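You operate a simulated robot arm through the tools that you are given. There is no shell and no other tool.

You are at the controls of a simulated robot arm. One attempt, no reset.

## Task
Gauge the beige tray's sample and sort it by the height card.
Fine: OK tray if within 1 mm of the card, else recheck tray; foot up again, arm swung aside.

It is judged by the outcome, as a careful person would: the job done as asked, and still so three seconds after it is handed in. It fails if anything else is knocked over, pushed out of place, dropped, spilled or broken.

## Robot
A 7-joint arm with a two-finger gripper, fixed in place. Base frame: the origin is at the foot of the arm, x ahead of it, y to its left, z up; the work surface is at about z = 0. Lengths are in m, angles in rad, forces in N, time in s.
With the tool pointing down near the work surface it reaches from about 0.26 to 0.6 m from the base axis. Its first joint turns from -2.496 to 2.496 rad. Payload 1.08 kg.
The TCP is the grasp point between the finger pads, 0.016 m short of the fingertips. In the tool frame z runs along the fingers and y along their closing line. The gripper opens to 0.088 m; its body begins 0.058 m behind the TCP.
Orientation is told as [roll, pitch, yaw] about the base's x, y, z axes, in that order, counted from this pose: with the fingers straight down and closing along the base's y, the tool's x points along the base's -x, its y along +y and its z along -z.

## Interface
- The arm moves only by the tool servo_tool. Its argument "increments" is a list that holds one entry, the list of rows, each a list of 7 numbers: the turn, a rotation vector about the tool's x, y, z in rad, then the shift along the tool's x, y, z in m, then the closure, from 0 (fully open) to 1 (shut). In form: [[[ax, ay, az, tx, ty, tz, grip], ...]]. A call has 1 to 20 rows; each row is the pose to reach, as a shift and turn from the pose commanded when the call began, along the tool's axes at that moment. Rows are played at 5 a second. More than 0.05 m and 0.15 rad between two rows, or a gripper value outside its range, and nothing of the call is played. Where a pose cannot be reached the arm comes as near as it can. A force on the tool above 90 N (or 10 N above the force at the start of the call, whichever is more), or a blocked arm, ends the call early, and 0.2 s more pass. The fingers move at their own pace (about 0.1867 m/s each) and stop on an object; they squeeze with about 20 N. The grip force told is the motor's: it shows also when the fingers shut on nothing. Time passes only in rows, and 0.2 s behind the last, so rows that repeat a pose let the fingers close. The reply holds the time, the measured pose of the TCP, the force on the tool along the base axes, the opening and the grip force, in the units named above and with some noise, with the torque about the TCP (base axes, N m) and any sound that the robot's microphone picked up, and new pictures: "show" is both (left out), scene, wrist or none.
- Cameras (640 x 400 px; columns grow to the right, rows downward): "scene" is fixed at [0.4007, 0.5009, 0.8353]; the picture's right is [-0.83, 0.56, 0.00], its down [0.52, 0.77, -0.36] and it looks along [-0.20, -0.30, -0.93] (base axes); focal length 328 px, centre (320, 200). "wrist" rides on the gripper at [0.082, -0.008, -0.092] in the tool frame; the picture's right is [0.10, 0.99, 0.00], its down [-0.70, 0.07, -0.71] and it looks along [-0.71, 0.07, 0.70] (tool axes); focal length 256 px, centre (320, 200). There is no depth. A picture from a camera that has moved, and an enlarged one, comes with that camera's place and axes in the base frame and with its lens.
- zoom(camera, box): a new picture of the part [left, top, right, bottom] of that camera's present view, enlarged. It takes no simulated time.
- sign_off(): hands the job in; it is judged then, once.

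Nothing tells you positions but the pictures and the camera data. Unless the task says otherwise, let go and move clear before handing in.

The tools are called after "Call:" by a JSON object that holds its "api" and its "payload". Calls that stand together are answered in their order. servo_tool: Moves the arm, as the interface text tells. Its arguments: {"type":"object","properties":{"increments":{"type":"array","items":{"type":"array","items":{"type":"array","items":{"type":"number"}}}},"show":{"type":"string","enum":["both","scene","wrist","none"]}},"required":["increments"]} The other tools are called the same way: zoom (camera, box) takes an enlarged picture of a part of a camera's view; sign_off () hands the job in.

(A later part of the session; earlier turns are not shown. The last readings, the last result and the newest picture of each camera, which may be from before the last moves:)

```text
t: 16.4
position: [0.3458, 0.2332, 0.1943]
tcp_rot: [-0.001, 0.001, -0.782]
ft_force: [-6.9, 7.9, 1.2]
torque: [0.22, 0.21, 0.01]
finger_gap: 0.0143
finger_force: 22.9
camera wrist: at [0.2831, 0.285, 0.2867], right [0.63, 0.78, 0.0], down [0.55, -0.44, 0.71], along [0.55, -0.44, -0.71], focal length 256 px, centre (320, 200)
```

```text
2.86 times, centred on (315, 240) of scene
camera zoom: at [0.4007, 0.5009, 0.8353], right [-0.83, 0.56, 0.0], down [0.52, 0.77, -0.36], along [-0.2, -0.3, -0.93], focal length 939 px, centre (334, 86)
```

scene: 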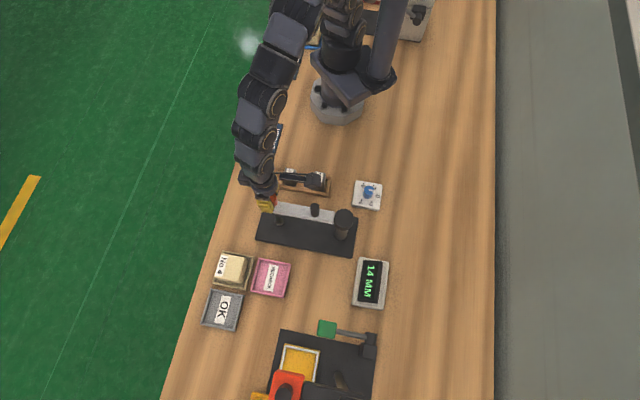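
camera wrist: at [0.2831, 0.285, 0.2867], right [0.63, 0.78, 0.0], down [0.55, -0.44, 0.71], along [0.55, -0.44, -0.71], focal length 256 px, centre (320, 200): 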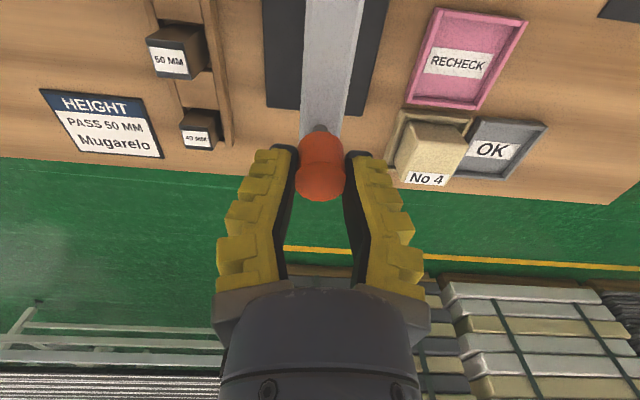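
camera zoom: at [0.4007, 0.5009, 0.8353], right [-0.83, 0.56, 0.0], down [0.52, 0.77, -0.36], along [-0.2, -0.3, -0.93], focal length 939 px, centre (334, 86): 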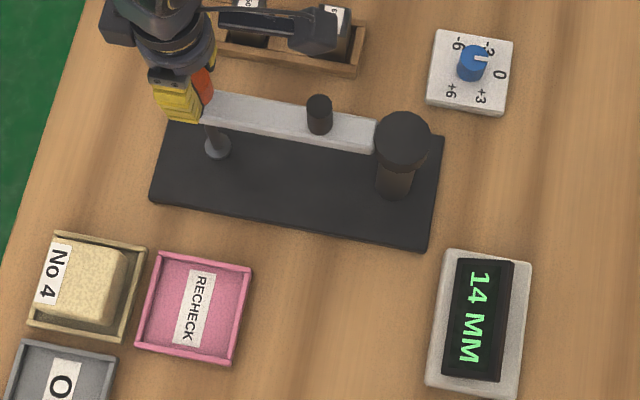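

It reads 14 now and the foot is visibly close to the plate. I'll relieve the radial side force and lower slowly.

Call:
{"api": "servo_tool", "payload": {"increments": [[[0, 0, 0, 0.0008, 0, 0.003, 0.85], [0, 0, 0, 0.0008, 0, 0.006, 0.85], [0, 0, 0, 0.0008, 0, 0.009, 0.85], [0, 0, 0, 0.0008, 0, 0.009, 0.85]]], "show": "scene"}}

Call:
{"api": "zoom", "payload": {"camera": "scene", "box": [230, 170, 400, 310]}}

```text
t: 17.4
position: [0.3452, 0.2327, 0.1848]
tcp_rot: [0.002, 0.0, -0.783]
ft_force: [0.2, 0.8, 0.5]
torque: [0.19, 0.2, -0.02]
finger_gap: 0.0156
finger_force: 22.0
```

scene: 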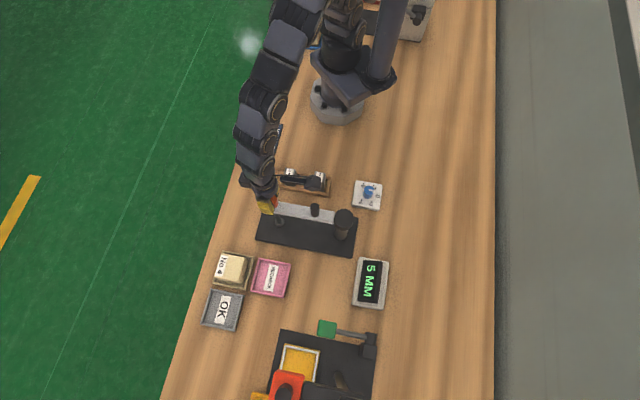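

```text
2.86 times, centred on (315, 240) of scene
camera zoom: at [0.4007, 0.5009, 0.8353], right [-0.83, 0.56, 0.0], down [0.52, 0.77, -0.36], along [-0.2, -0.3, -0.93], focal length 939 px, centre (334, 86)
```

zoom: 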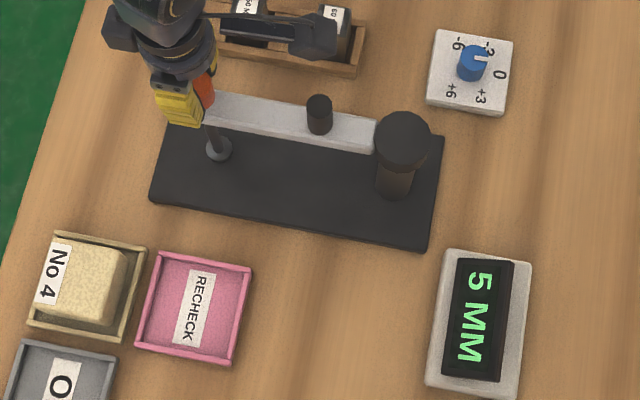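

It reads 5 with no contact force yet. I'll step down 1 mm at a time to find where the foot meets the plate.

Call:
{"api": "servo_tool", "payload": {"increments": [[[0, 0, 0, 0, 0, 0.001, 0.85], [0, 0, 0, 0, 0, 0.002, 0.85], [0, 0, 0, 0, 0, 0.002, 0.85]]], "show": "none"}}

Call:
{"api": "zoom", "payload": {"camera": "scene", "box": [345, 250, 395, 315]}}

```text
t: 18.2
position: [0.3469, 0.2325, 0.1833]
tcp_rot: [-0.001, -0.001, -0.782]
ft_force: [2.0, -0.4, 0.9]
torque: [0.1, 0.1, 0.0]
finger_gap: 0.0151
finger_force: 22.2
```

```text
6.15 times, centred on (370, 282) of scene
camera zoom: at [0.4007, 0.5009, 0.8353], right [-0.83, 0.56, 0.0], down [0.52, 0.77, -0.36], along [-0.2, -0.3, -0.93], focal length 2022 px, centre (12, -308)
```

zoom: 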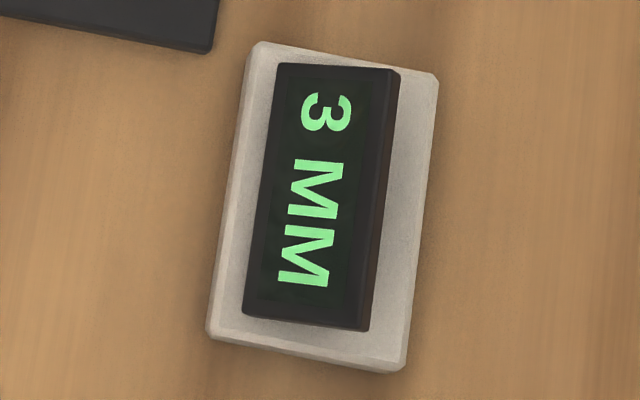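

Call:
{"api": "servo_tool", "payload": {"increments": [[[0, 0, 0, 0, 0, 0.001, 0.85], [0, 0, 0, 0, 0, 0.001, 0.85]]], "show": "none"}}

Call:
{"api": "zoom", "payload": {"camera": "scene", "box": [345, 250, 395, 315]}}

Call:
{"api": "zoom", "payload": {"camera": "scene", "box": [260, 190, 320, 240]}}

```text
t: 18.8
position: [0.3467, 0.2324, 0.1828]
tcp_rot: [-0.001, -0.001, -0.782]
ft_force: [5.2, -1.9, 0.9]
torque: [-0.01, -0.02, -0.03]
finger_gap: 0.0143
finger_force: 22.1
```

```text
6.15 times, centred on (370, 282) of scene
camera zoom: at [0.4007, 0.5009, 0.8353], right [-0.83, 0.56, 0.0], down [0.52, 0.77, -0.36], along [-0.2, -0.3, -0.93], focal length 2022 px, centre (12, -308)
```

zoom: 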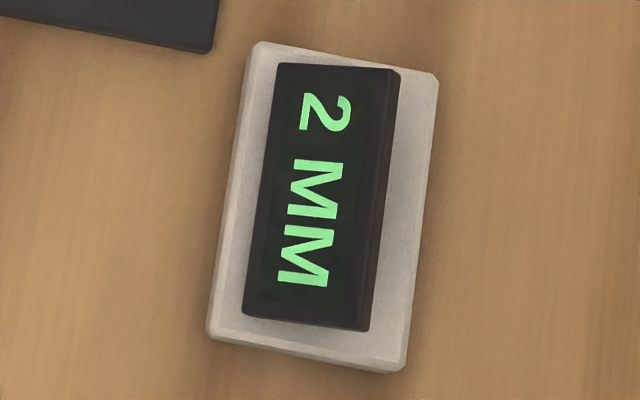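

```text
8.00 times, centred on (290, 215) of scene
camera zoom: at [0.4007, 0.5009, 0.8353], right [-0.83, 0.56, 0.0], down [0.52, 0.77, -0.36], along [-0.2, -0.3, -0.93], focal length 2628 px, centre (560, 80)
```

zoom: 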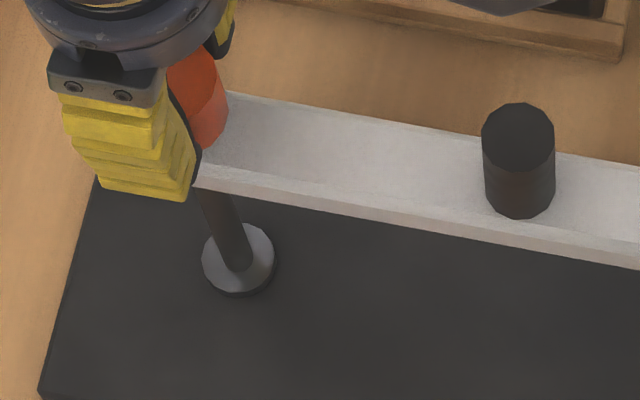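

Call:
{"api": "servo_tool", "payload": {"increments": [[[0, 0, 0, 0, 0, 0.001, 0.85], [0, 0, 0, 0, 0, 0.001, 0.85]]], "show": "none"}}

Call:
{"api": "zoom", "payload": {"camera": "scene", "box": [345, 250, 395, 315]}}

```text
t: 19.4
position: [0.3462, 0.2325, 0.1821]
tcp_rot: [0.001, 0.002, -0.783]
ft_force: [5.6, -1.1, 1.3]
torque: [-0.18, -0.18, 0.04]
finger_gap: 0.015
finger_force: 21.9
```

```text
6.15 times, centred on (370, 282) of scene
camera zoom: at [0.4007, 0.5009, 0.8353], right [-0.83, 0.56, 0.0], down [0.52, 0.77, -0.36], along [-0.2, -0.3, -0.93], focal length 2022 px, centre (12, -308)
```

zoom: 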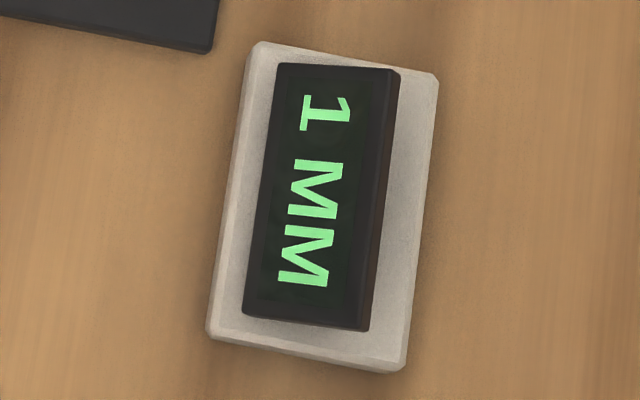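

Call:
{"api": "servo_tool", "payload": {"increments": [[[0, 0, 0, 0.0003, 0, 0.001, 0.85], [0, 0, 0, 0.0003, 0, 0.001, 0.85]]], "show": "none"}}

Call:
{"api": "zoom", "payload": {"camera": "scene", "box": [345, 250, 395, 315]}}

Call:
{"api": "zoom", "payload": {"camera": "scene", "box": [260, 190, 320, 240]}}

```text
t: 20.0
position: [0.3455, 0.2338, 0.1809]
tcp_rot: [-0.001, 0.001, -0.781]
ft_force: [3.6, -3.1, 6.9]
torque: [-0.18, -0.19, 0.03]
finger_gap: 0.0145
finger_force: 21.9
```

```text
6.15 times, centred on (370, 282) of scene
camera zoom: at [0.4007, 0.5009, 0.8353], right [-0.83, 0.56, 0.0], down [0.52, 0.77, -0.36], along [-0.2, -0.3, -0.93], focal length 2022 px, centre (12, -308)
```

zoom: 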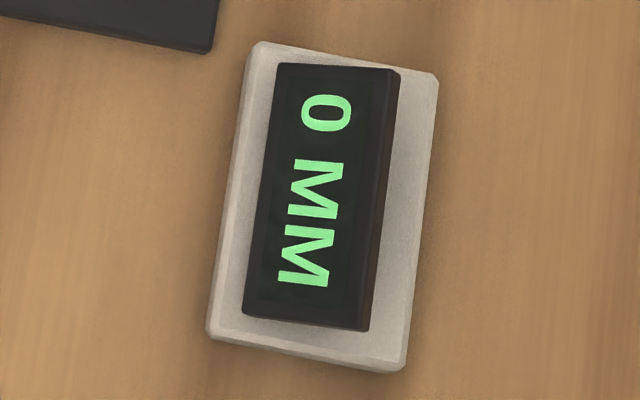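

```text
8.00 times, centred on (290, 215) of scene
camera zoom: at [0.4007, 0.5009, 0.8353], right [-0.83, 0.56, 0.0], down [0.52, 0.77, -0.36], along [-0.2, -0.3, -0.93], focal length 2628 px, centre (560, 80)
```

zoom: 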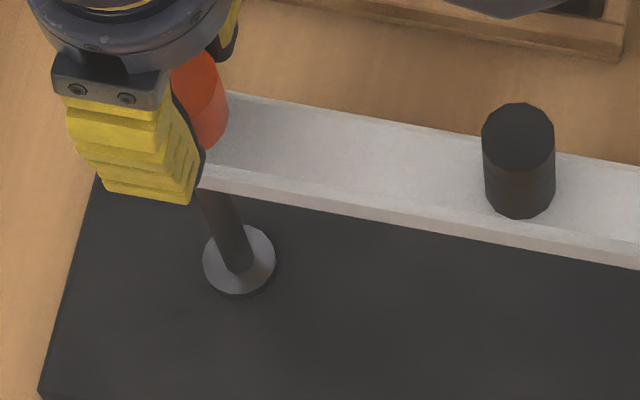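

A contact force of about 7 N appears just at reading 0. One more small push will show whether it's the plate or the foot still travelling.

Call:
{"api": "servo_tool", "payload": {"increments": [[[0, 0, 0, 0, 0, 0.001, 0.85], [0, 0, 0, 0, 0, 0.001, 0.85]]], "show": "none"}}

Call:
{"api": "zoom", "payload": {"camera": "scene", "box": [345, 250, 395, 315]}}

Call:
{"api": "zoom", "payload": {"camera": "scene", "box": [275, 205, 305, 235]}}

```text
t: 20.6
position: [0.3464, 0.2332, 0.1811]
tcp_rot: [0.002, 0.0, -0.781]
ft_force: [0.8, -4.3, 13.6]
torque: [-0.03, -0.02, 0.03]
finger_gap: 0.0142
finger_force: 21.7
```

```text
6.15 times, centred on (370, 282) of scene
camera zoom: at [0.4007, 0.5009, 0.8353], right [-0.83, 0.56, 0.0], down [0.52, 0.77, -0.36], along [-0.2, -0.3, -0.93], focal length 2022 px, centre (12, -308)
```

zoom: 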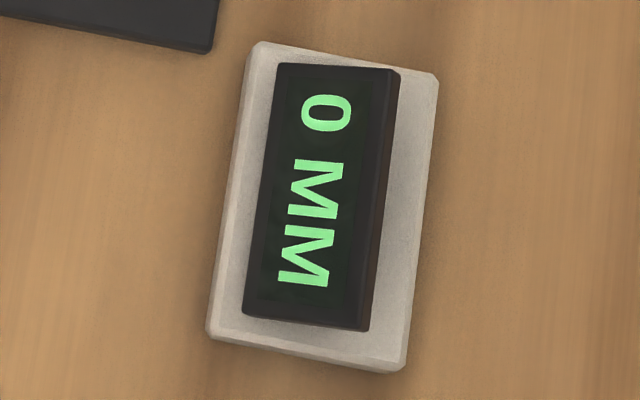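

```text
13.33 times, centred on (290, 220) of scene
camera zoom: at [0.4007, 0.5009, 0.8353], right [-0.83, 0.56, 0.0], down [0.52, 0.77, -0.36], along [-0.2, -0.3, -0.93], focal length 4380 px, centre (720, -67)
```

zoom: 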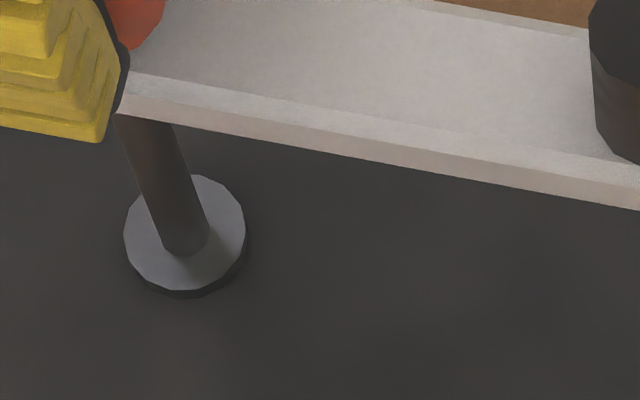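

Contact force rises while the reading holds at 0, so the gauge zeroes correctly on the bare plate and tracked 1:1 on the way down. I'll lift the foot back up.

Call:
{"api": "servo_tool", "payload": {"increments": [[[0, 0, 0, 0, 0, -0.005, 0.85], [0, 0, 0, 0, 0, -0.013, 0.85], [0, 0, 0, 0, 0, -0.023, 0.85], [0, 0, 0, 0, 0, -0.033, 0.85], [0, 0, 0, 0, 0, -0.043, 0.85], [0, 0, 0, 0, 0, -0.053, 0.85], [0, 0, 0, 0, 0, -0.063, 0.85], [0, 0, 0, 0, 0, -0.071, 0.85], [0, 0, 0, 0, 0, -0.076, 0.85], [0, 0, 0, 0, 0, -0.076, 0.85]]], "show": "scene"}}

Call:
{"api": "zoom", "payload": {"camera": "scene", "box": [230, 170, 400, 310]}}

```text
t: 22.8
position: [0.346, 0.2334, 0.2564]
tcp_rot: [0.001, 0.001, -0.782]
ft_force: [-0.7, 1.4, 1.2]
torque: [0.06, 0.12, 0.04]
finger_gap: 0.0151
finger_force: 21.8
```

scene: 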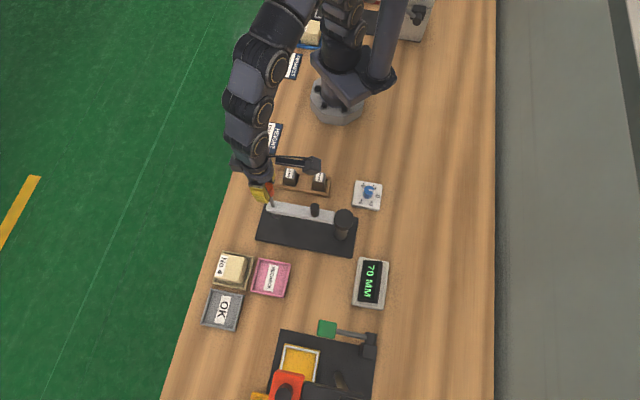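

```text
2.86 times, centred on (315, 240) of scene
camera zoom: at [0.4007, 0.5009, 0.8353], right [-0.83, 0.56, 0.0], down [0.52, 0.77, -0.36], along [-0.2, -0.3, -0.93], focal length 939 px, centre (334, 86)
```

zoom: 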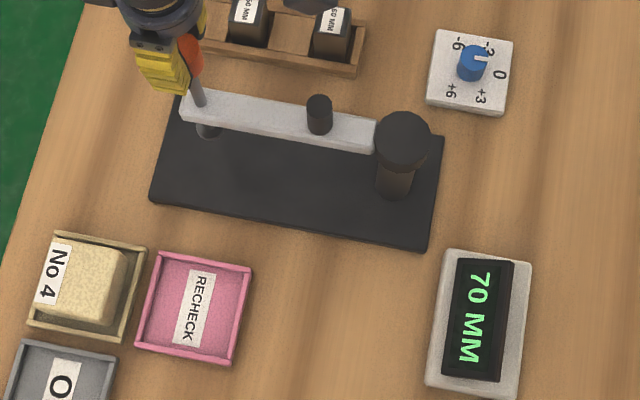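

The knob slipped slightly in the grip, leaving the foot at 70. I'll regrip lower on the knob, lift it to full height and then swing back.

Call:
{"api": "servo_tool", "payload": {"increments": [[[0, 0, 0, 0, 0, 0, 0.4], [0, 0, 0, 0, 0, 0, 0.4], [0, 0, 0, 0, 0, 0.007, 0.4], [0, 0, 0, 0, 0, 0.014, 0.4], [0, 0, 0, 0, 0, 0.014, 0.7], [0, 0, 0, 0, 0, 0.014, 0.9], [0, 0, 0, 0, 0, 0.014, 0.9], [0, 0, 0, 0, 0, 0.01, 0.9], [0, 0, 0, 0, 0, 0.006, 0.9], [0, 0, 0, 0, 0, 0.006, 0.9]]], "show": "both"}}

Call:
{"api": "zoom", "payload": {"camera": "scene", "box": [230, 170, 400, 310]}}

```text
t: 25.0
position: [0.3456, 0.2344, 0.2494]
tcp_rot: [0.0, -0.001, -0.782]
ft_force: [1.4, -0.9, -3.2]
torque: [-0.09, -0.07, 0.02]
finger_gap: 0.0131
finger_force: 21.9
camera wrist: at [0.2828, 0.2856, 0.3409], right [0.63, 0.78, 0.0], down [0.55, -0.44, 0.71], along [0.55, -0.45, -0.7], focal length 256 px, centre (320, 200)
```

scene: 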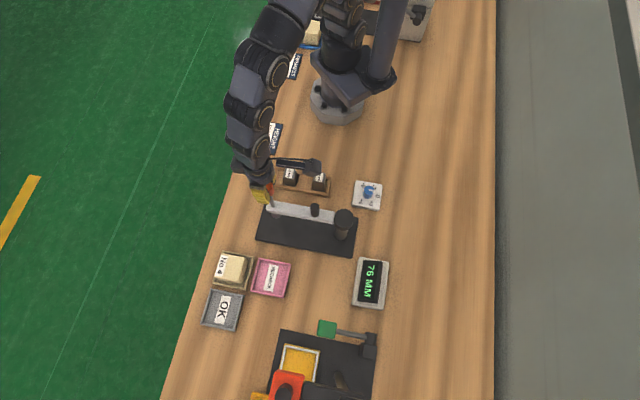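
wrist: 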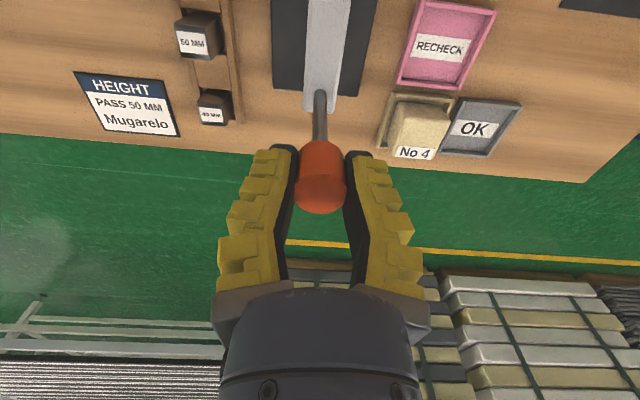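

```text
2.86 times, centred on (315, 240) of scene
camera zoom: at [0.4007, 0.5009, 0.8353], right [-0.83, 0.56, 0.0], down [0.52, 0.77, -0.36], along [-0.2, -0.3, -0.93], focal length 939 px, centre (334, 86)
```

zoom: 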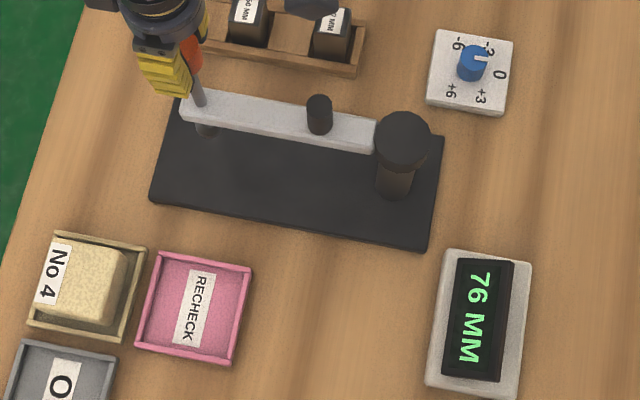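

The foot is at 76 (up). I'll swing the arm back the way it came, in stages with a force check.

Call:
{"api": "servo_tool", "payload": {"increments": [[[0, 0, -0.0436, 0.0, 0.00678, 0, 0.9], [0, 0, -0.0873, 0.00027, 0.01354, 0, 0.9], [0, 0, -0.1309, 0.0009, 0.0203, 0, 0.9], [0, 0, -0.1745, 0.00171, 0.02701, 0, 0.9], [0, 0, -0.2182, 0.003, 0.0337, 0, 0.9], [0, 0, -0.2618, 0.00432, 0.0403, 0, 0.9], [0, 0, -0.3491, 0.00809, 0.05331, 0, 0.9], [0, 0, -0.3491, 0.00809, 0.05331, 0, 0.9]]], "show": "scene"}}

```text
t: 26.8
position: [0.3773, 0.2759, 0.2487]
tcp_rot: [0.0, 0.002, -0.432]
ft_force: [-8.0, 3.3, -3.1]
torque: [0.1, 0.19, 0.01]
finger_gap: 0.0132
finger_force: 22.3
```

scene: 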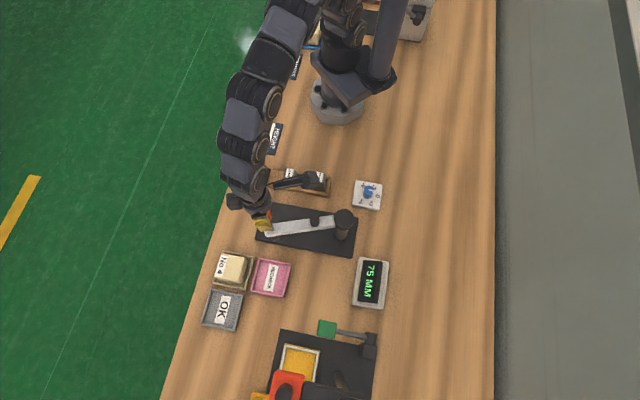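

Call:
{"api": "servo_tool", "payload": {"increments": [[[0, 0, 0, 0.0008, 0, 0, 0.9], [0, 0, -0.0436, 0.0008, 0.00678, 0, 0.9], [0, 0, -0.0873, 0.00107, 0.01354, 0, 0.9], [0, 0, -0.1309, 0.0017, 0.0203, 0, 0.9], [0, 0, -0.1745, 0.00251, 0.02701, 0, 0.9], [0, 0, -0.2182, 0.0038, 0.0337, 0, 0.9], [0, 0, -0.2618, 0.00512, 0.0403, 0, 0.9], [0, 0, -0.3491, 0.00889, 0.05331, 0, 0.9], [0, 0, -0.3491, 0.00889, 0.05331, 0, 0.9]]], "show": "scene"}}

```text
t: 28.8
position: [0.3923, 0.3291, 0.2493]
tcp_rot: [0.001, 0.0, -0.083]
ft_force: [2.3, -0.6, -2.3]
torque: [-0.03, 0.13, 0.06]
finger_gap: 0.0134
finger_force: 22.2
```

scene: 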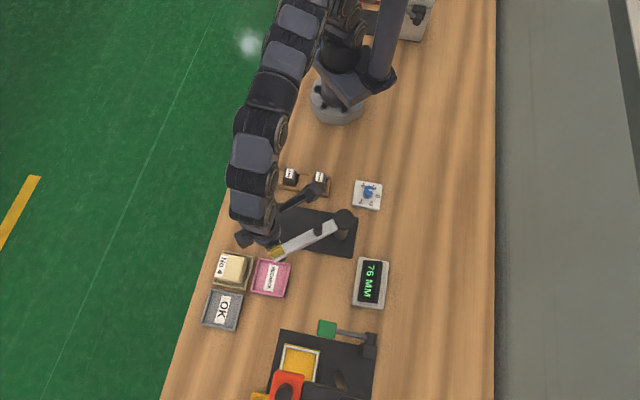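

Call:
{"api": "servo_tool", "payload": {"increments": [[[0, 0, -0.0436, 0.0, 0.00678, 0, 0.9], [0, 0, -0.0873, 0.00027, 0.01354, 0, 0.9], [0, 0, -0.1309, 0.0009, 0.0203, 0, 0.9], [0, 0, -0.1745, 0.00171, 0.02701, 0, 0.9], [0, 0, -0.2182, 0.003, 0.0337, 0, 0.9], [0, 0, -0.2618, 0.00432, 0.0403, 0, 0.9], [0, 0, -0.3055, 0.0062, 0.0468, 0, 0.9], [0, 0, -0.3491, 0.00809, 0.05331, 0, 0.9], [0, 0, -0.3927, 0.0105, 0.0597, 0, 0.9], [0, 0, -0.4363, 0.01297, 0.06594, 0, 0.9], [0, 0, -0.48, 0.0159, 0.0721, 0, 0.9], [0, 0, -0.5236, 0.01893, 0.0781, 0, 0.9], [0, 0, -0.5637, 0.02203, 0.0835, 0, 0.9], [0, 0, -0.5637, 0.02203, 0.0835, 0, 0.9]]], "show": "both"}}

Call:
{"api": "zoom", "payload": {"camera": "scene", "box": [230, 170, 400, 310]}}

```text
t: 31.8
position: [0.3789, 0.4144, 0.2491]
tcp_rot: [-0.002, -0.001, 0.477]
ft_force: [8.0, -1.0, -0.4]
torque: [-0.04, -0.09, 0.03]
finger_gap: 0.013
finger_force: 21.8
camera wrist: at [0.3097, 0.3696, 0.3409], right [-0.55, 0.84, 0.0], down [0.59, 0.39, 0.71], along [0.59, 0.39, -0.7], focal length 256 px, centre (320, 200)
```

scene: 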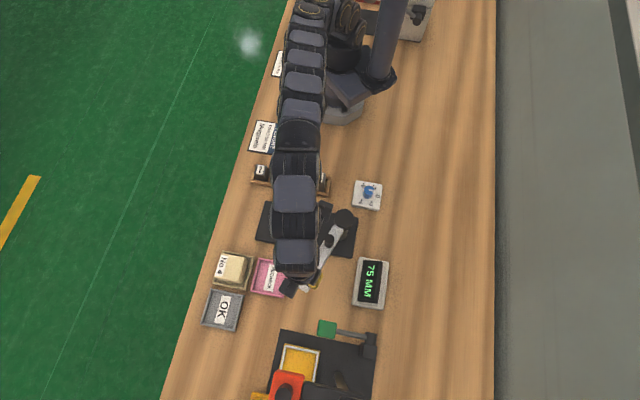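
wrist: 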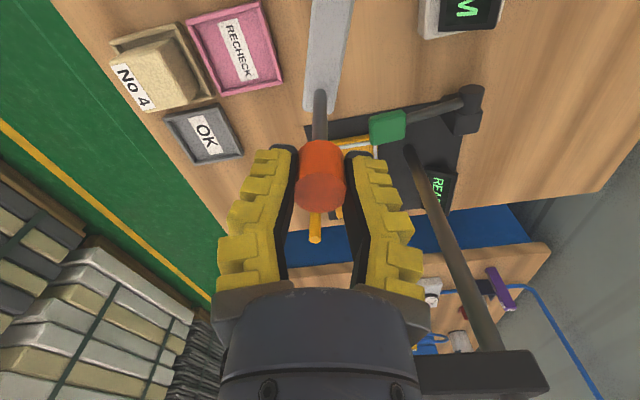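

```text
2.86 times, centred on (315, 240) of scene
camera zoom: at [0.4007, 0.5009, 0.8353], right [-0.83, 0.56, 0.0], down [0.52, 0.77, -0.36], along [-0.2, -0.3, -0.93], focal length 939 px, centre (334, 86)
```

zoom: 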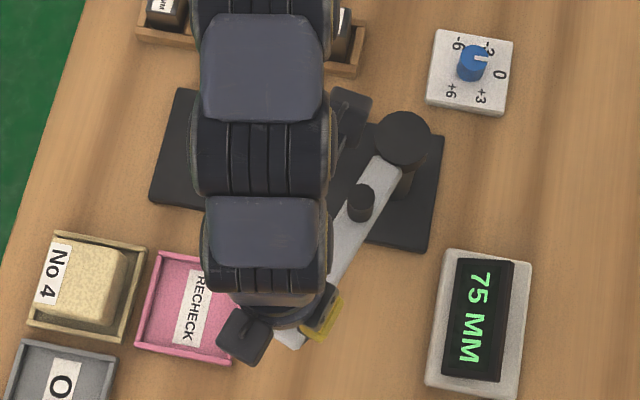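

The arm is back aside with the foot up at 75. I'll release the knob and lift clear of it.

Call:
{"api": "servo_tool", "payload": {"increments": [[[0, 0, 0, 0, 0, 0, 0.4], [0, 0, 0, 0, 0, 0, 0.3], [0, 0, 0, 0, 0, 0, 0.3], [0, 0, 0, 0, 0, -0.015, 0.3], [0, 0, 0, 0, 0, -0.032, 0.3], [0, 0, 0, 0, 0, -0.032, 0.3]]], "show": "both"}}

```text
t: 33.2
position: [0.3771, 0.4138, 0.2804]
tcp_rot: [0.0, 0.001, 0.478]
ft_force: [-0.1, 0.3, 0.7]
torque: [0.01, -0.01, -0.01]
finger_gap: 0.0655
finger_force: 2.3
camera wrist: at [0.3084, 0.3692, 0.3728], right [-0.55, 0.84, 0.0], down [0.59, 0.39, 0.71], along [0.59, 0.39, -0.7], focal length 256 px, centre (320, 200)
```

scene: 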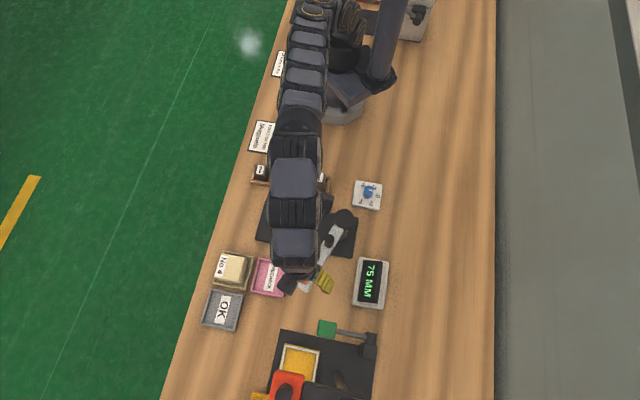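
wrist: 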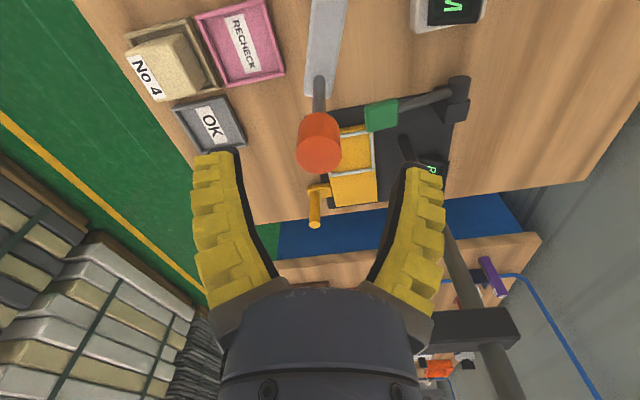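

Call:
{"api": "servo_tool", "payload": {"increments": [[[0, 0, -0.0684, -0.0092, -0.037, 0, 0.2], [0, 0, -0.1368, -0.0184, -0.074, 0, 0.1], [0, 0, -0.2052, -0.0277, -0.111, 0.02, 0.0], [0, 0, -0.2736, -0.0369, -0.148, 0.045, 0.0], [0, 0, -0.342, -0.0461, -0.185, 0.07, 0.0], [0, 0, -0.342, -0.0461, -0.185, 0.08, 0.0], [0, 0, -0.342, -0.0461, -0.185, 0.08, 0.0]]], "show": "both"}}

Call:
{"api": "zoom", "payload": {"camera": "wrist", "box": [170, 20, 470, 220]}}

Call:
{"api": "zoom", "payload": {"camera": "scene", "box": [190, 230, 310, 320]}}

```text
t: 34.8
position: [0.5039, 0.2709, 0.2012]
tcp_rot: [0.0, 0.0, 0.823]
ft_force: [0.3, 0.6, 0.2]
torque: [-0.01, -0.04, 0.01]
finger_gap: 0.0879
finger_force: 0.1
camera wrist: at [0.4545, 0.2053, 0.293], right [-0.8, 0.6, 0.0], down [0.42, 0.56, 0.71], along [0.43, 0.57, -0.71], focal length 256 px, centre (320, 200)
```

scene: 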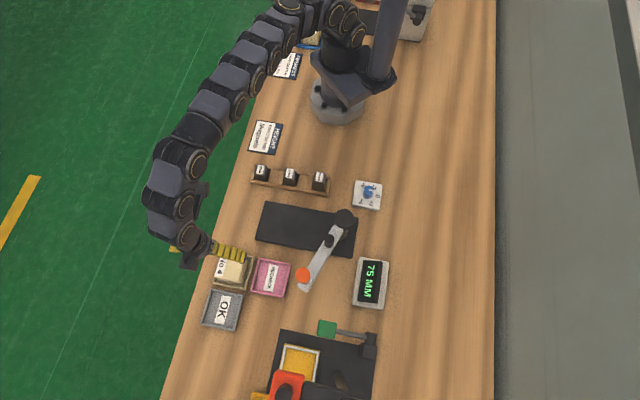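
wrist: 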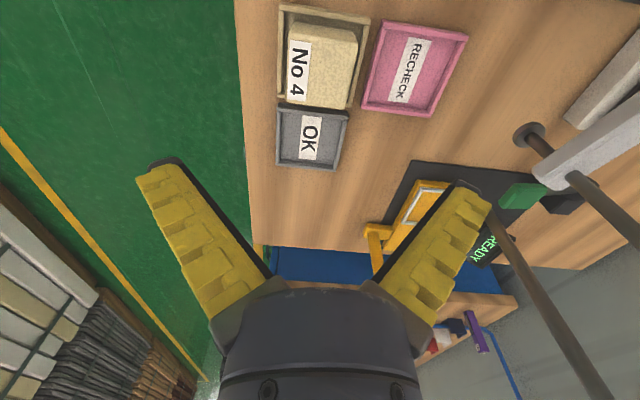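

```text
2.00 times, centred on (320, 120) of wrist
camera zoom: at [0.4545, 0.2053, 0.293], right [-0.8, 0.6, 0.0], down [0.42, 0.56, 0.71], along [0.43, 0.57, -0.71], focal length 512 px, centre (320, 360)
```

zoom: 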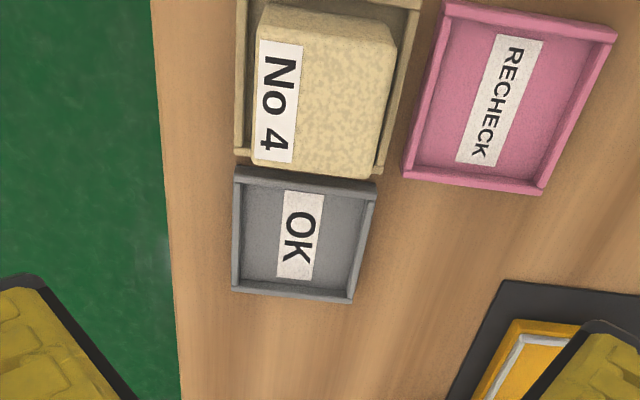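

```text
4.44 times, centred on (250, 275) of scene
camera zoom: at [0.4007, 0.5009, 0.8353], right [-0.83, 0.56, 0.0], down [0.52, 0.77, -0.36], along [-0.2, -0.3, -0.93], focal length 1460 px, centre (631, -133)
```

zoom: 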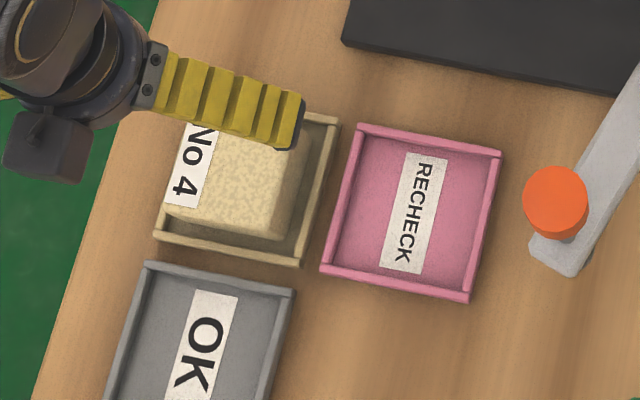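

The sample's centre is at about (0.504, 0.271) with edges near 45°/136°, and the open fingers straddle it. I'll descend to just above it and check.

Call:
{"api": "servo_tool", "payload": {"increments": [[[0, 0, 0.02, 0, 0, 0.03, 0.0], [0, 0, 0.02, 0, 0, 0.06, 0.0], [0, 0, 0.02, 0, 0, 0.09, 0.0], [0, 0, 0.02, 0, 0, 0.115, 0.0], [0, 0, 0.02, 0, 0, 0.115, 0.0]]], "show": "both"}}

Call:
{"api": "zoom", "payload": {"camera": "scene", "box": [190, 230, 290, 310]}}

Call:
{"api": "zoom", "payload": {"camera": "wrist", "box": [120, 40, 520, 300]}}

```text
t: 36.0
position: [0.5056, 0.2724, 0.0842]
tcp_rot: [-0.001, 0.0, 0.798]
ft_force: [1.2, 0.4, -0.5]
torque: [-0.04, 0.04, -0.04]
finger_gap: 0.0879
finger_force: 0.1
camera wrist: at [0.4539, 0.208, 0.1767], right [-0.79, 0.62, 0.0], down [0.44, 0.55, 0.71], along [0.44, 0.56, -0.7], focal length 256 px, centre (320, 200)
```

scene: 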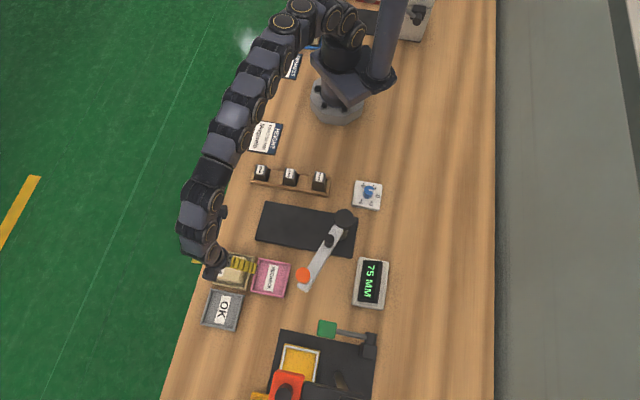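
wrist: 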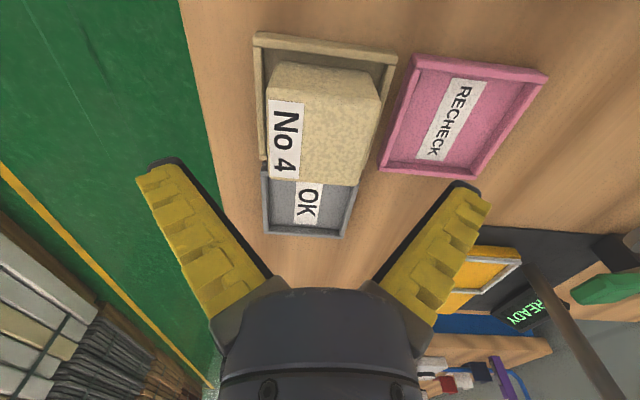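

```text
5.00 times, centred on (240, 270) of scene
camera zoom: at [0.4007, 0.5009, 0.8353], right [-0.83, 0.56, 0.0], down [0.52, 0.77, -0.36], along [-0.2, -0.3, -0.93], focal length 1643 px, centre (720, -150)
```

zoom: 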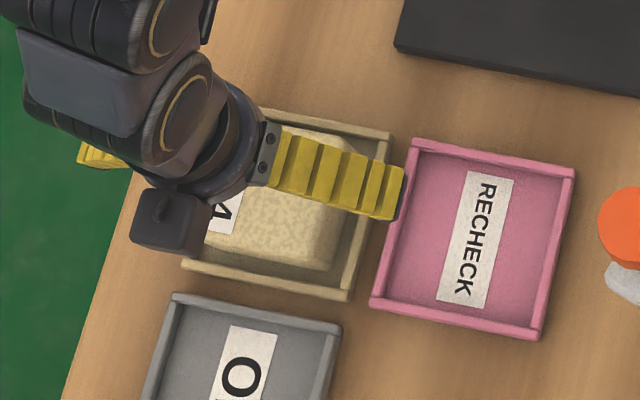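

```text
1.54 times, centred on (320, 170) of wrist
camera zoom: at [0.4539, 0.208, 0.1767], right [-0.79, 0.62, 0.0], down [0.44, 0.55, 0.71], along [0.44, 0.56, -0.7], focal length 394 px, centre (320, 246)
```

zoom: 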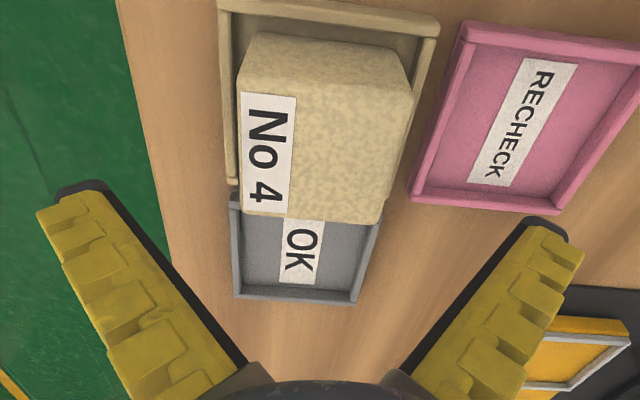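

Alignment looks right. I'll descend around the sample, staying above the tray walls, and close gently.

Call:
{"api": "servo_tool", "payload": {"increments": [[[0, 0, -0.01, 0.002, 0, 0.014, 0.0], [0, 0, -0.01, 0.002, 0, 0.028, 0.0], [0, 0, -0.01, 0.002, 0, 0.04, 0.0], [0, 0, -0.01, 0.002, 0, 0.04, 0.0]]], "show": "both"}}

Call:
{"api": "zoom", "payload": {"camera": "scene", "box": [190, 230, 290, 310]}}

Call:
{"api": "zoom", "payload": {"camera": "wrist", "box": [120, 40, 520, 300]}}

```text
t: 37.0
position: [0.5026, 0.271, 0.0458]
tcp_rot: [0.0, 0.0, 0.812]
ft_force: [0.2, -0.9, -0.2]
torque: [-0.01, -0.01, -0.01]
finger_gap: 0.0879
finger_force: 0.1
camera wrist: at [0.4528, 0.2057, 0.1373], right [-0.79, 0.61, 0.0], down [0.43, 0.56, 0.71], along [0.43, 0.56, -0.7], focal length 256 px, centre (320, 200)
```

scene: 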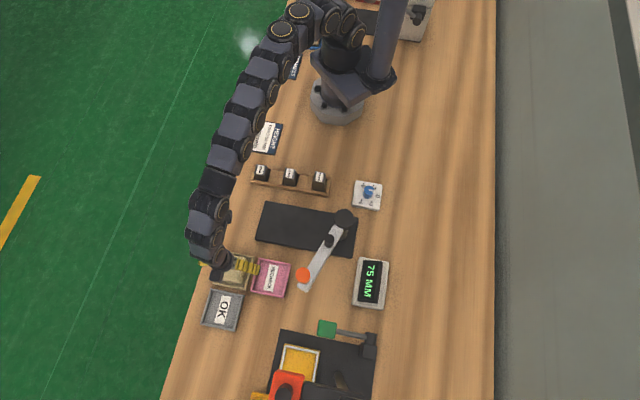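
wrist: 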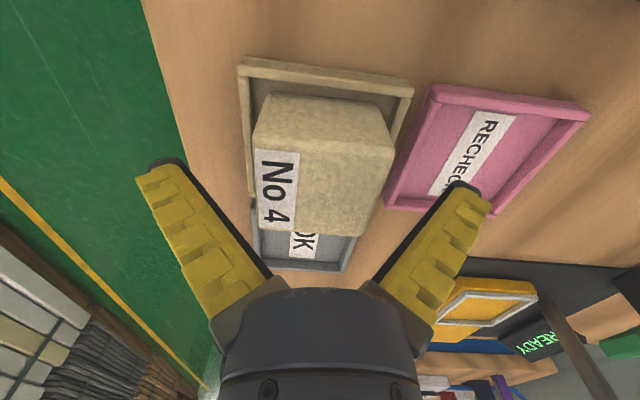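

```text
5.00 times, centred on (240, 270) of scene
camera zoom: at [0.4007, 0.5009, 0.8353], right [-0.83, 0.56, 0.0], down [0.52, 0.77, -0.36], along [-0.2, -0.3, -0.93], focal length 1643 px, centre (720, -150)
```

zoom: 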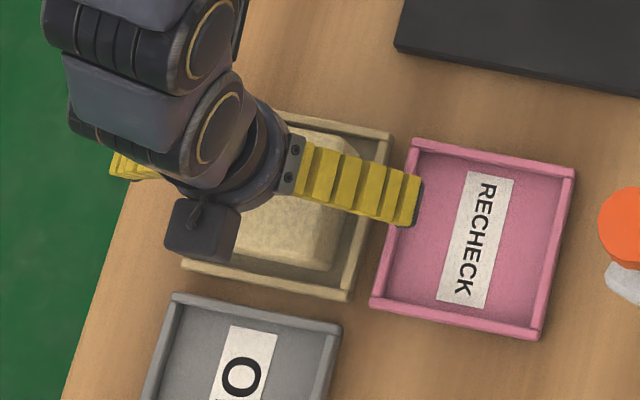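

```text
1.54 times, centred on (320, 170) of wrist
camera zoom: at [0.4528, 0.2057, 0.1373], right [-0.79, 0.61, 0.0], down [0.43, 0.56, 0.71], along [0.43, 0.56, -0.7], focal length 394 px, centre (320, 246)
```

zoom: 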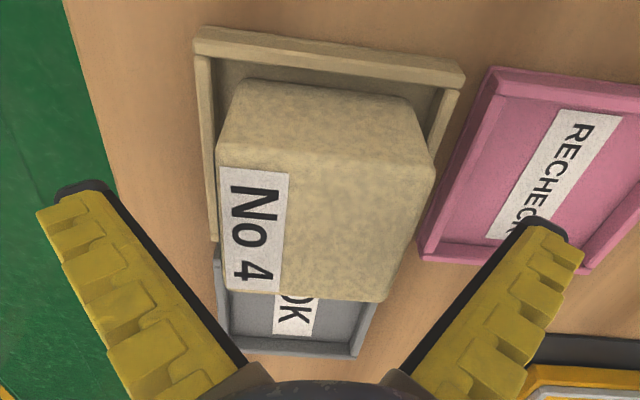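

Call:
{"api": "servo_tool", "payload": {"increments": [[[0, 0, 0, 0, 0, 0, 0.2], [0, 0, 0, 0, 0, 0, 0.35], [0, 0, 0, 0, 0, 0, 0.5], [0, 0, 0, 0, 0, 0, 0.6], [0, 0, 0, 0, 0, 0, 0.6]]], "show": "both"}}

Call:
{"api": "zoom", "payload": {"camera": "wrist", "box": [120, 40, 520, 300]}}

```text
t: 38.2
position: [0.5034, 0.2703, 0.0461]
tcp_rot: [0.0, 0.0, 0.811]
ft_force: [0.2, -0.2, 0.0]
torque: [0.0, -0.03, 0.0]
finger_gap: 0.059
finger_force: 19.8
camera wrist: at [0.4528, 0.2057, 0.1374], right [-0.79, 0.61, 0.0], down [0.43, 0.56, 0.71], along [0.43, 0.56, -0.7], focal length 256 px, centre (320, 200)
```

scene: 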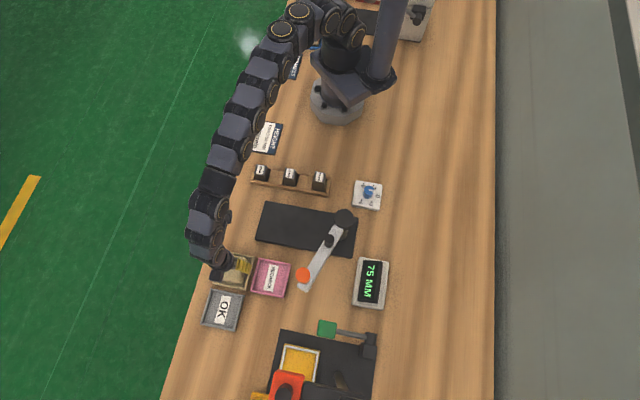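
wrist: 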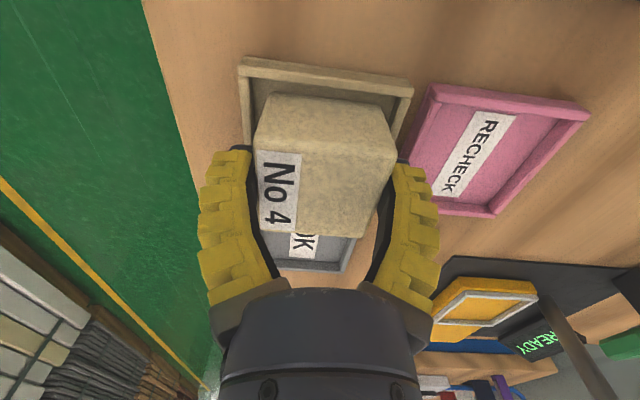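

```text
1.54 times, centred on (320, 170) of wrist
camera zoom: at [0.4528, 0.2057, 0.1374], right [-0.79, 0.61, 0.0], down [0.43, 0.56, 0.71], along [0.43, 0.56, -0.7], focal length 394 px, centre (320, 246)
```

zoom: 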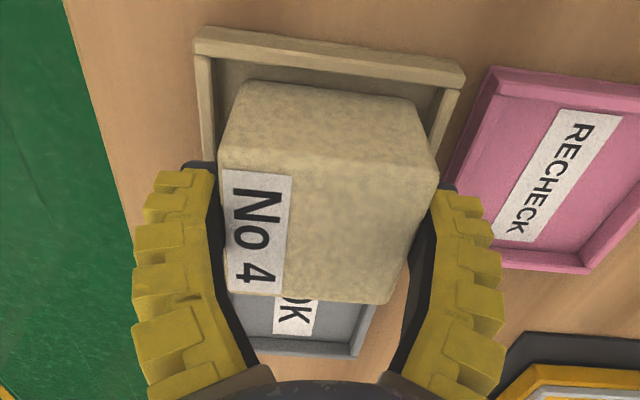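

The sample is held firmly. I'll lift it clear and carry it over to the plate.

Call:
{"api": "servo_tool", "payload": {"increments": [[[0, 0, 0, 0, 0, -0.015, 0.6], [0, 0, 0, 0, 0, -0.04, 0.6], [0, 0, 0, 0, 0, -0.07, 0.6], [0, 0, 0, 0.022, 0.015, -0.075, 0.6], [0, 0, 0, 0.05, 0.033, -0.075, 0.6], [0, 0, 0, 0.078, 0.052, -0.075, 0.6], [0, 0, 0, 0.106, 0.0705, -0.075, 0.6], [0, 0, 0, 0.135, 0.0898, -0.075, 0.6], [0, 0, 0, 0.135, 0.0898, -0.075, 0.6]]], "show": "both"}}

Call:
{"api": "zoom", "payload": {"camera": "scene", "box": [230, 170, 400, 310]}}

```text
t: 40.2
position: [0.3453, 0.234, 0.1208]
tcp_rot: [-0.001, -0.001, 0.811]
ft_force: [-0.1, -0.1, -0.8]
torque: [0.0, 0.04, -0.02]
finger_gap: 0.0591
finger_force: 20.5
camera wrist: at [0.2952, 0.1693, 0.2141], right [-0.79, 0.61, 0.0], down [0.43, 0.56, 0.71], along [0.43, 0.56, -0.71], focal length 256 px, centre (320, 200)
```

scene: 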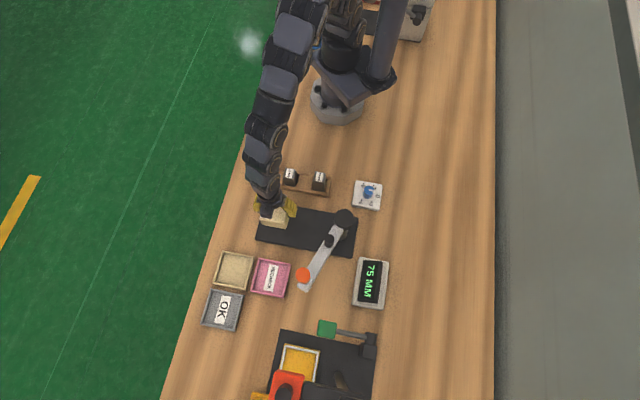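
wrist: 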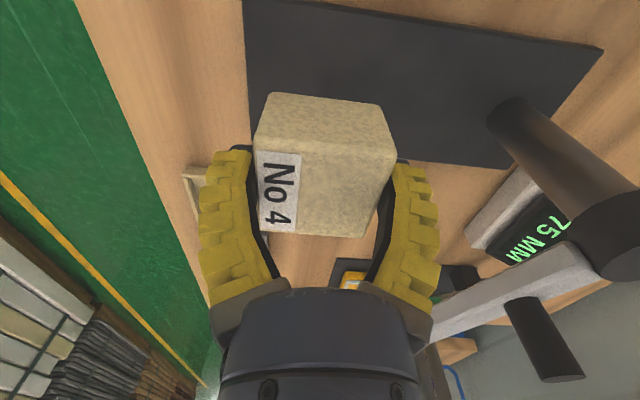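

```text
2.86 times, centred on (315, 240) of scene
camera zoom: at [0.4007, 0.5009, 0.8353], right [-0.83, 0.56, 0.0], down [0.52, 0.77, -0.36], along [-0.2, -0.3, -0.93], focal length 939 px, centre (334, 86)
```

zoom: 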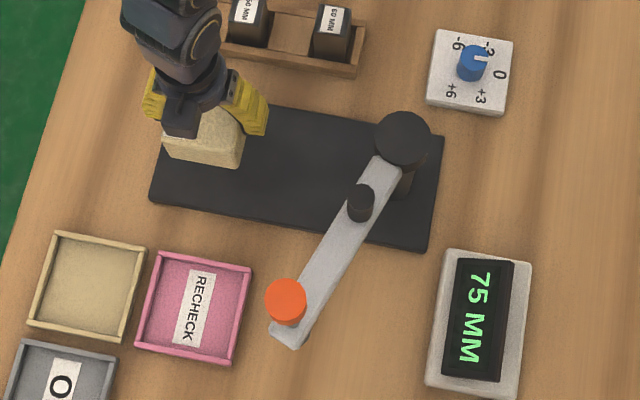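

The sample is over the plate. I'll lower it until just above, then feel for contact.

Call:
{"api": "servo_tool", "payload": {"increments": [[[0, 0, 0, 0, 0, 0.02, 0.6], [0, 0, 0, 0, 0, 0.04, 0.6], [0, 0, 0, 0, 0, 0.053, 0.6], [0, 0, 0, 0, 0, 0.056, 0.6], [0, 0, 0, 0, 0, 0.058, 0.6], [0, 0, 0, 0, 0, 0.058, 0.6]]], "show": "none"}}

Call:
{"api": "zoom", "payload": {"camera": "scene", "box": [230, 180, 330, 260]}}

```text
t: 41.6
position: [0.3439, 0.2344, 0.0647]
tcp_rot: [0.0, 0.001, 0.811]
ft_force: [0.6, -0.4, 0.0]
torque: [0.01, -0.01, 0.01]
finger_gap: 0.059
finger_force: 19.9
```

```text
5.00 times, centred on (280, 220) of scene
camera zoom: at [0.4007, 0.5009, 0.8353], right [-0.83, 0.56, 0.0], down [0.52, 0.77, -0.36], along [-0.2, -0.3, -0.93], focal length 1643 px, centre (520, 100)
```

zoom: 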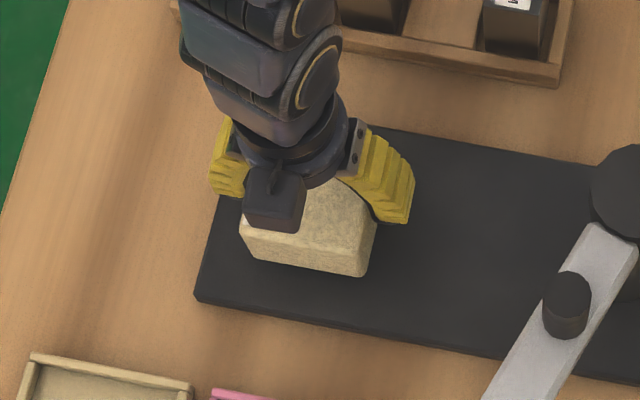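

Call:
{"api": "servo_tool", "payload": {"increments": [[[0, 0, 0, 0, 0, 0.0015, 0.6], [0, 0, 0, 0, 0, 0.003, 0.6], [0, 0, 0, 0, 0, 0.0045, 0.6], [0, 0, 0, 0, 0, 0.0045, 0.6]]], "show": "none"}}

Call:
{"api": "zoom", "payload": {"camera": "scene", "box": [255, 200, 305, 250]}}

```text
t: 42.6
position: [0.3435, 0.2345, 0.0593]
tcp_rot: [-0.001, 0.0, 0.811]
ft_force: [-0.6, -0.3, -1.4]
torque: [-0.01, 0.03, 0.01]
finger_gap: 0.059
finger_force: 19.8
```

```text
8.00 times, centred on (280, 225) of scene
camera zoom: at [0.4007, 0.5009, 0.8353], right [-0.83, 0.56, 0.0], down [0.52, 0.77, -0.36], along [-0.2, -0.3, -0.93], focal length 2628 px, centre (640, 0)
```

zoom: 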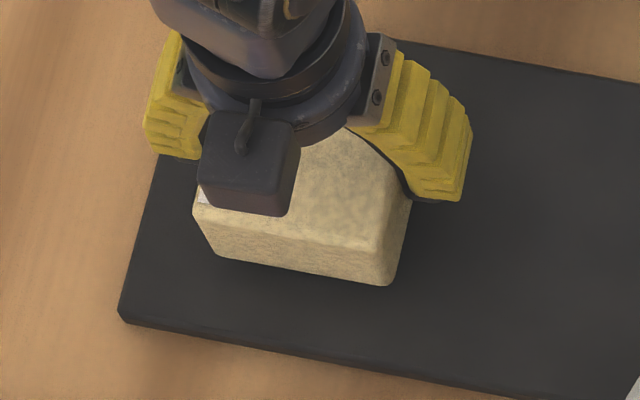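

Call:
{"api": "servo_tool", "payload": {"increments": [[[0, 0, 0, 0, 0, 0.001, 0.6], [0, 0, 0, 0, 0, 0.002, 0.6], [0, 0, 0, 0, 0, 0.002, 0.6]]], "show": "none"}}

```text
t: 43.4
position: [0.345, 0.2346, 0.0574]
tcp_rot: [0.0, 0.0, 0.811]
ft_force: [1.1, 0.0, -1.5]
torque: [0.0, 0.0, -0.05]
finger_gap: 0.059
finger_force: 20.8
```

Call:
{"api": "servo_tool", "payload": {"increments": [[[0, 0, 0, 0, 0, 0.001, 0.6], [0, 0, 0, 0, 0, 0.002, 0.6], [0, 0, 0, 0, 0, 0.002, 0.6]]], "show": "none"}}

```text
t: 44.2
position: [0.3446, 0.234, 0.056]
tcp_rot: [0.0, -0.001, 0.812]
ft_force: [0.3, 0.8, -1.1]
torque: [0.05, 0.0, 0.02]
finger_gap: 0.059
finger_force: 20.4
```

Call:
{"api": "servo_tool", "payload": {"increments": [[[0, 0, 0, 0, 0, 0.001, 0.6], [0, 0, 0, 0, 0, 0.002, 0.6], [0, 0, 0, 0, 0, 0.002, 0.6]]], "show": "none"}}

Call:
{"api": "zoom", "payload": {"camera": "scene", "box": [255, 200, 305, 250]}}

```text
t: 45.0
position: [0.3422, 0.2335, 0.0542]
tcp_rot: [0.001, 0.0, 0.812]
ft_force: [-0.3, 0.8, -0.9]
torque: [0.03, 0.01, 0.03]
finger_gap: 0.0593
finger_force: 19.9
```

```text
8.00 times, centred on (280, 225) of scene
camera zoom: at [0.4007, 0.5009, 0.8353], right [-0.83, 0.56, 0.0], down [0.52, 0.77, -0.36], along [-0.2, -0.3, -0.93], focal length 2628 px, centre (640, 0)
```

zoom: 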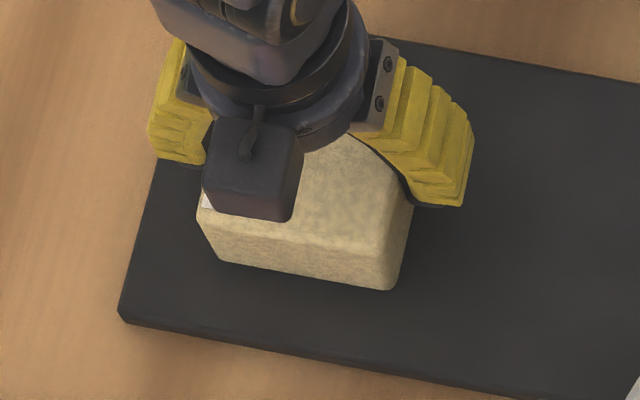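

Call:
{"api": "servo_tool", "payload": {"increments": [[[0, 0, 0, 0, 0, 0.001, 0.6], [0, 0, 0, 0, 0, 0.002, 0.6], [0, 0, 0, 0, 0, 0.002, 0.6]]], "show": "none"}}

```text
t: 45.8
position: [0.344, 0.2342, 0.0506]
tcp_rot: [-0.002, -0.002, 0.812]
ft_force: [-2.4, -3.7, 14.3]
torque: [-0.01, -0.03, -0.04]
finger_gap: 0.06
finger_force: 19.8
```

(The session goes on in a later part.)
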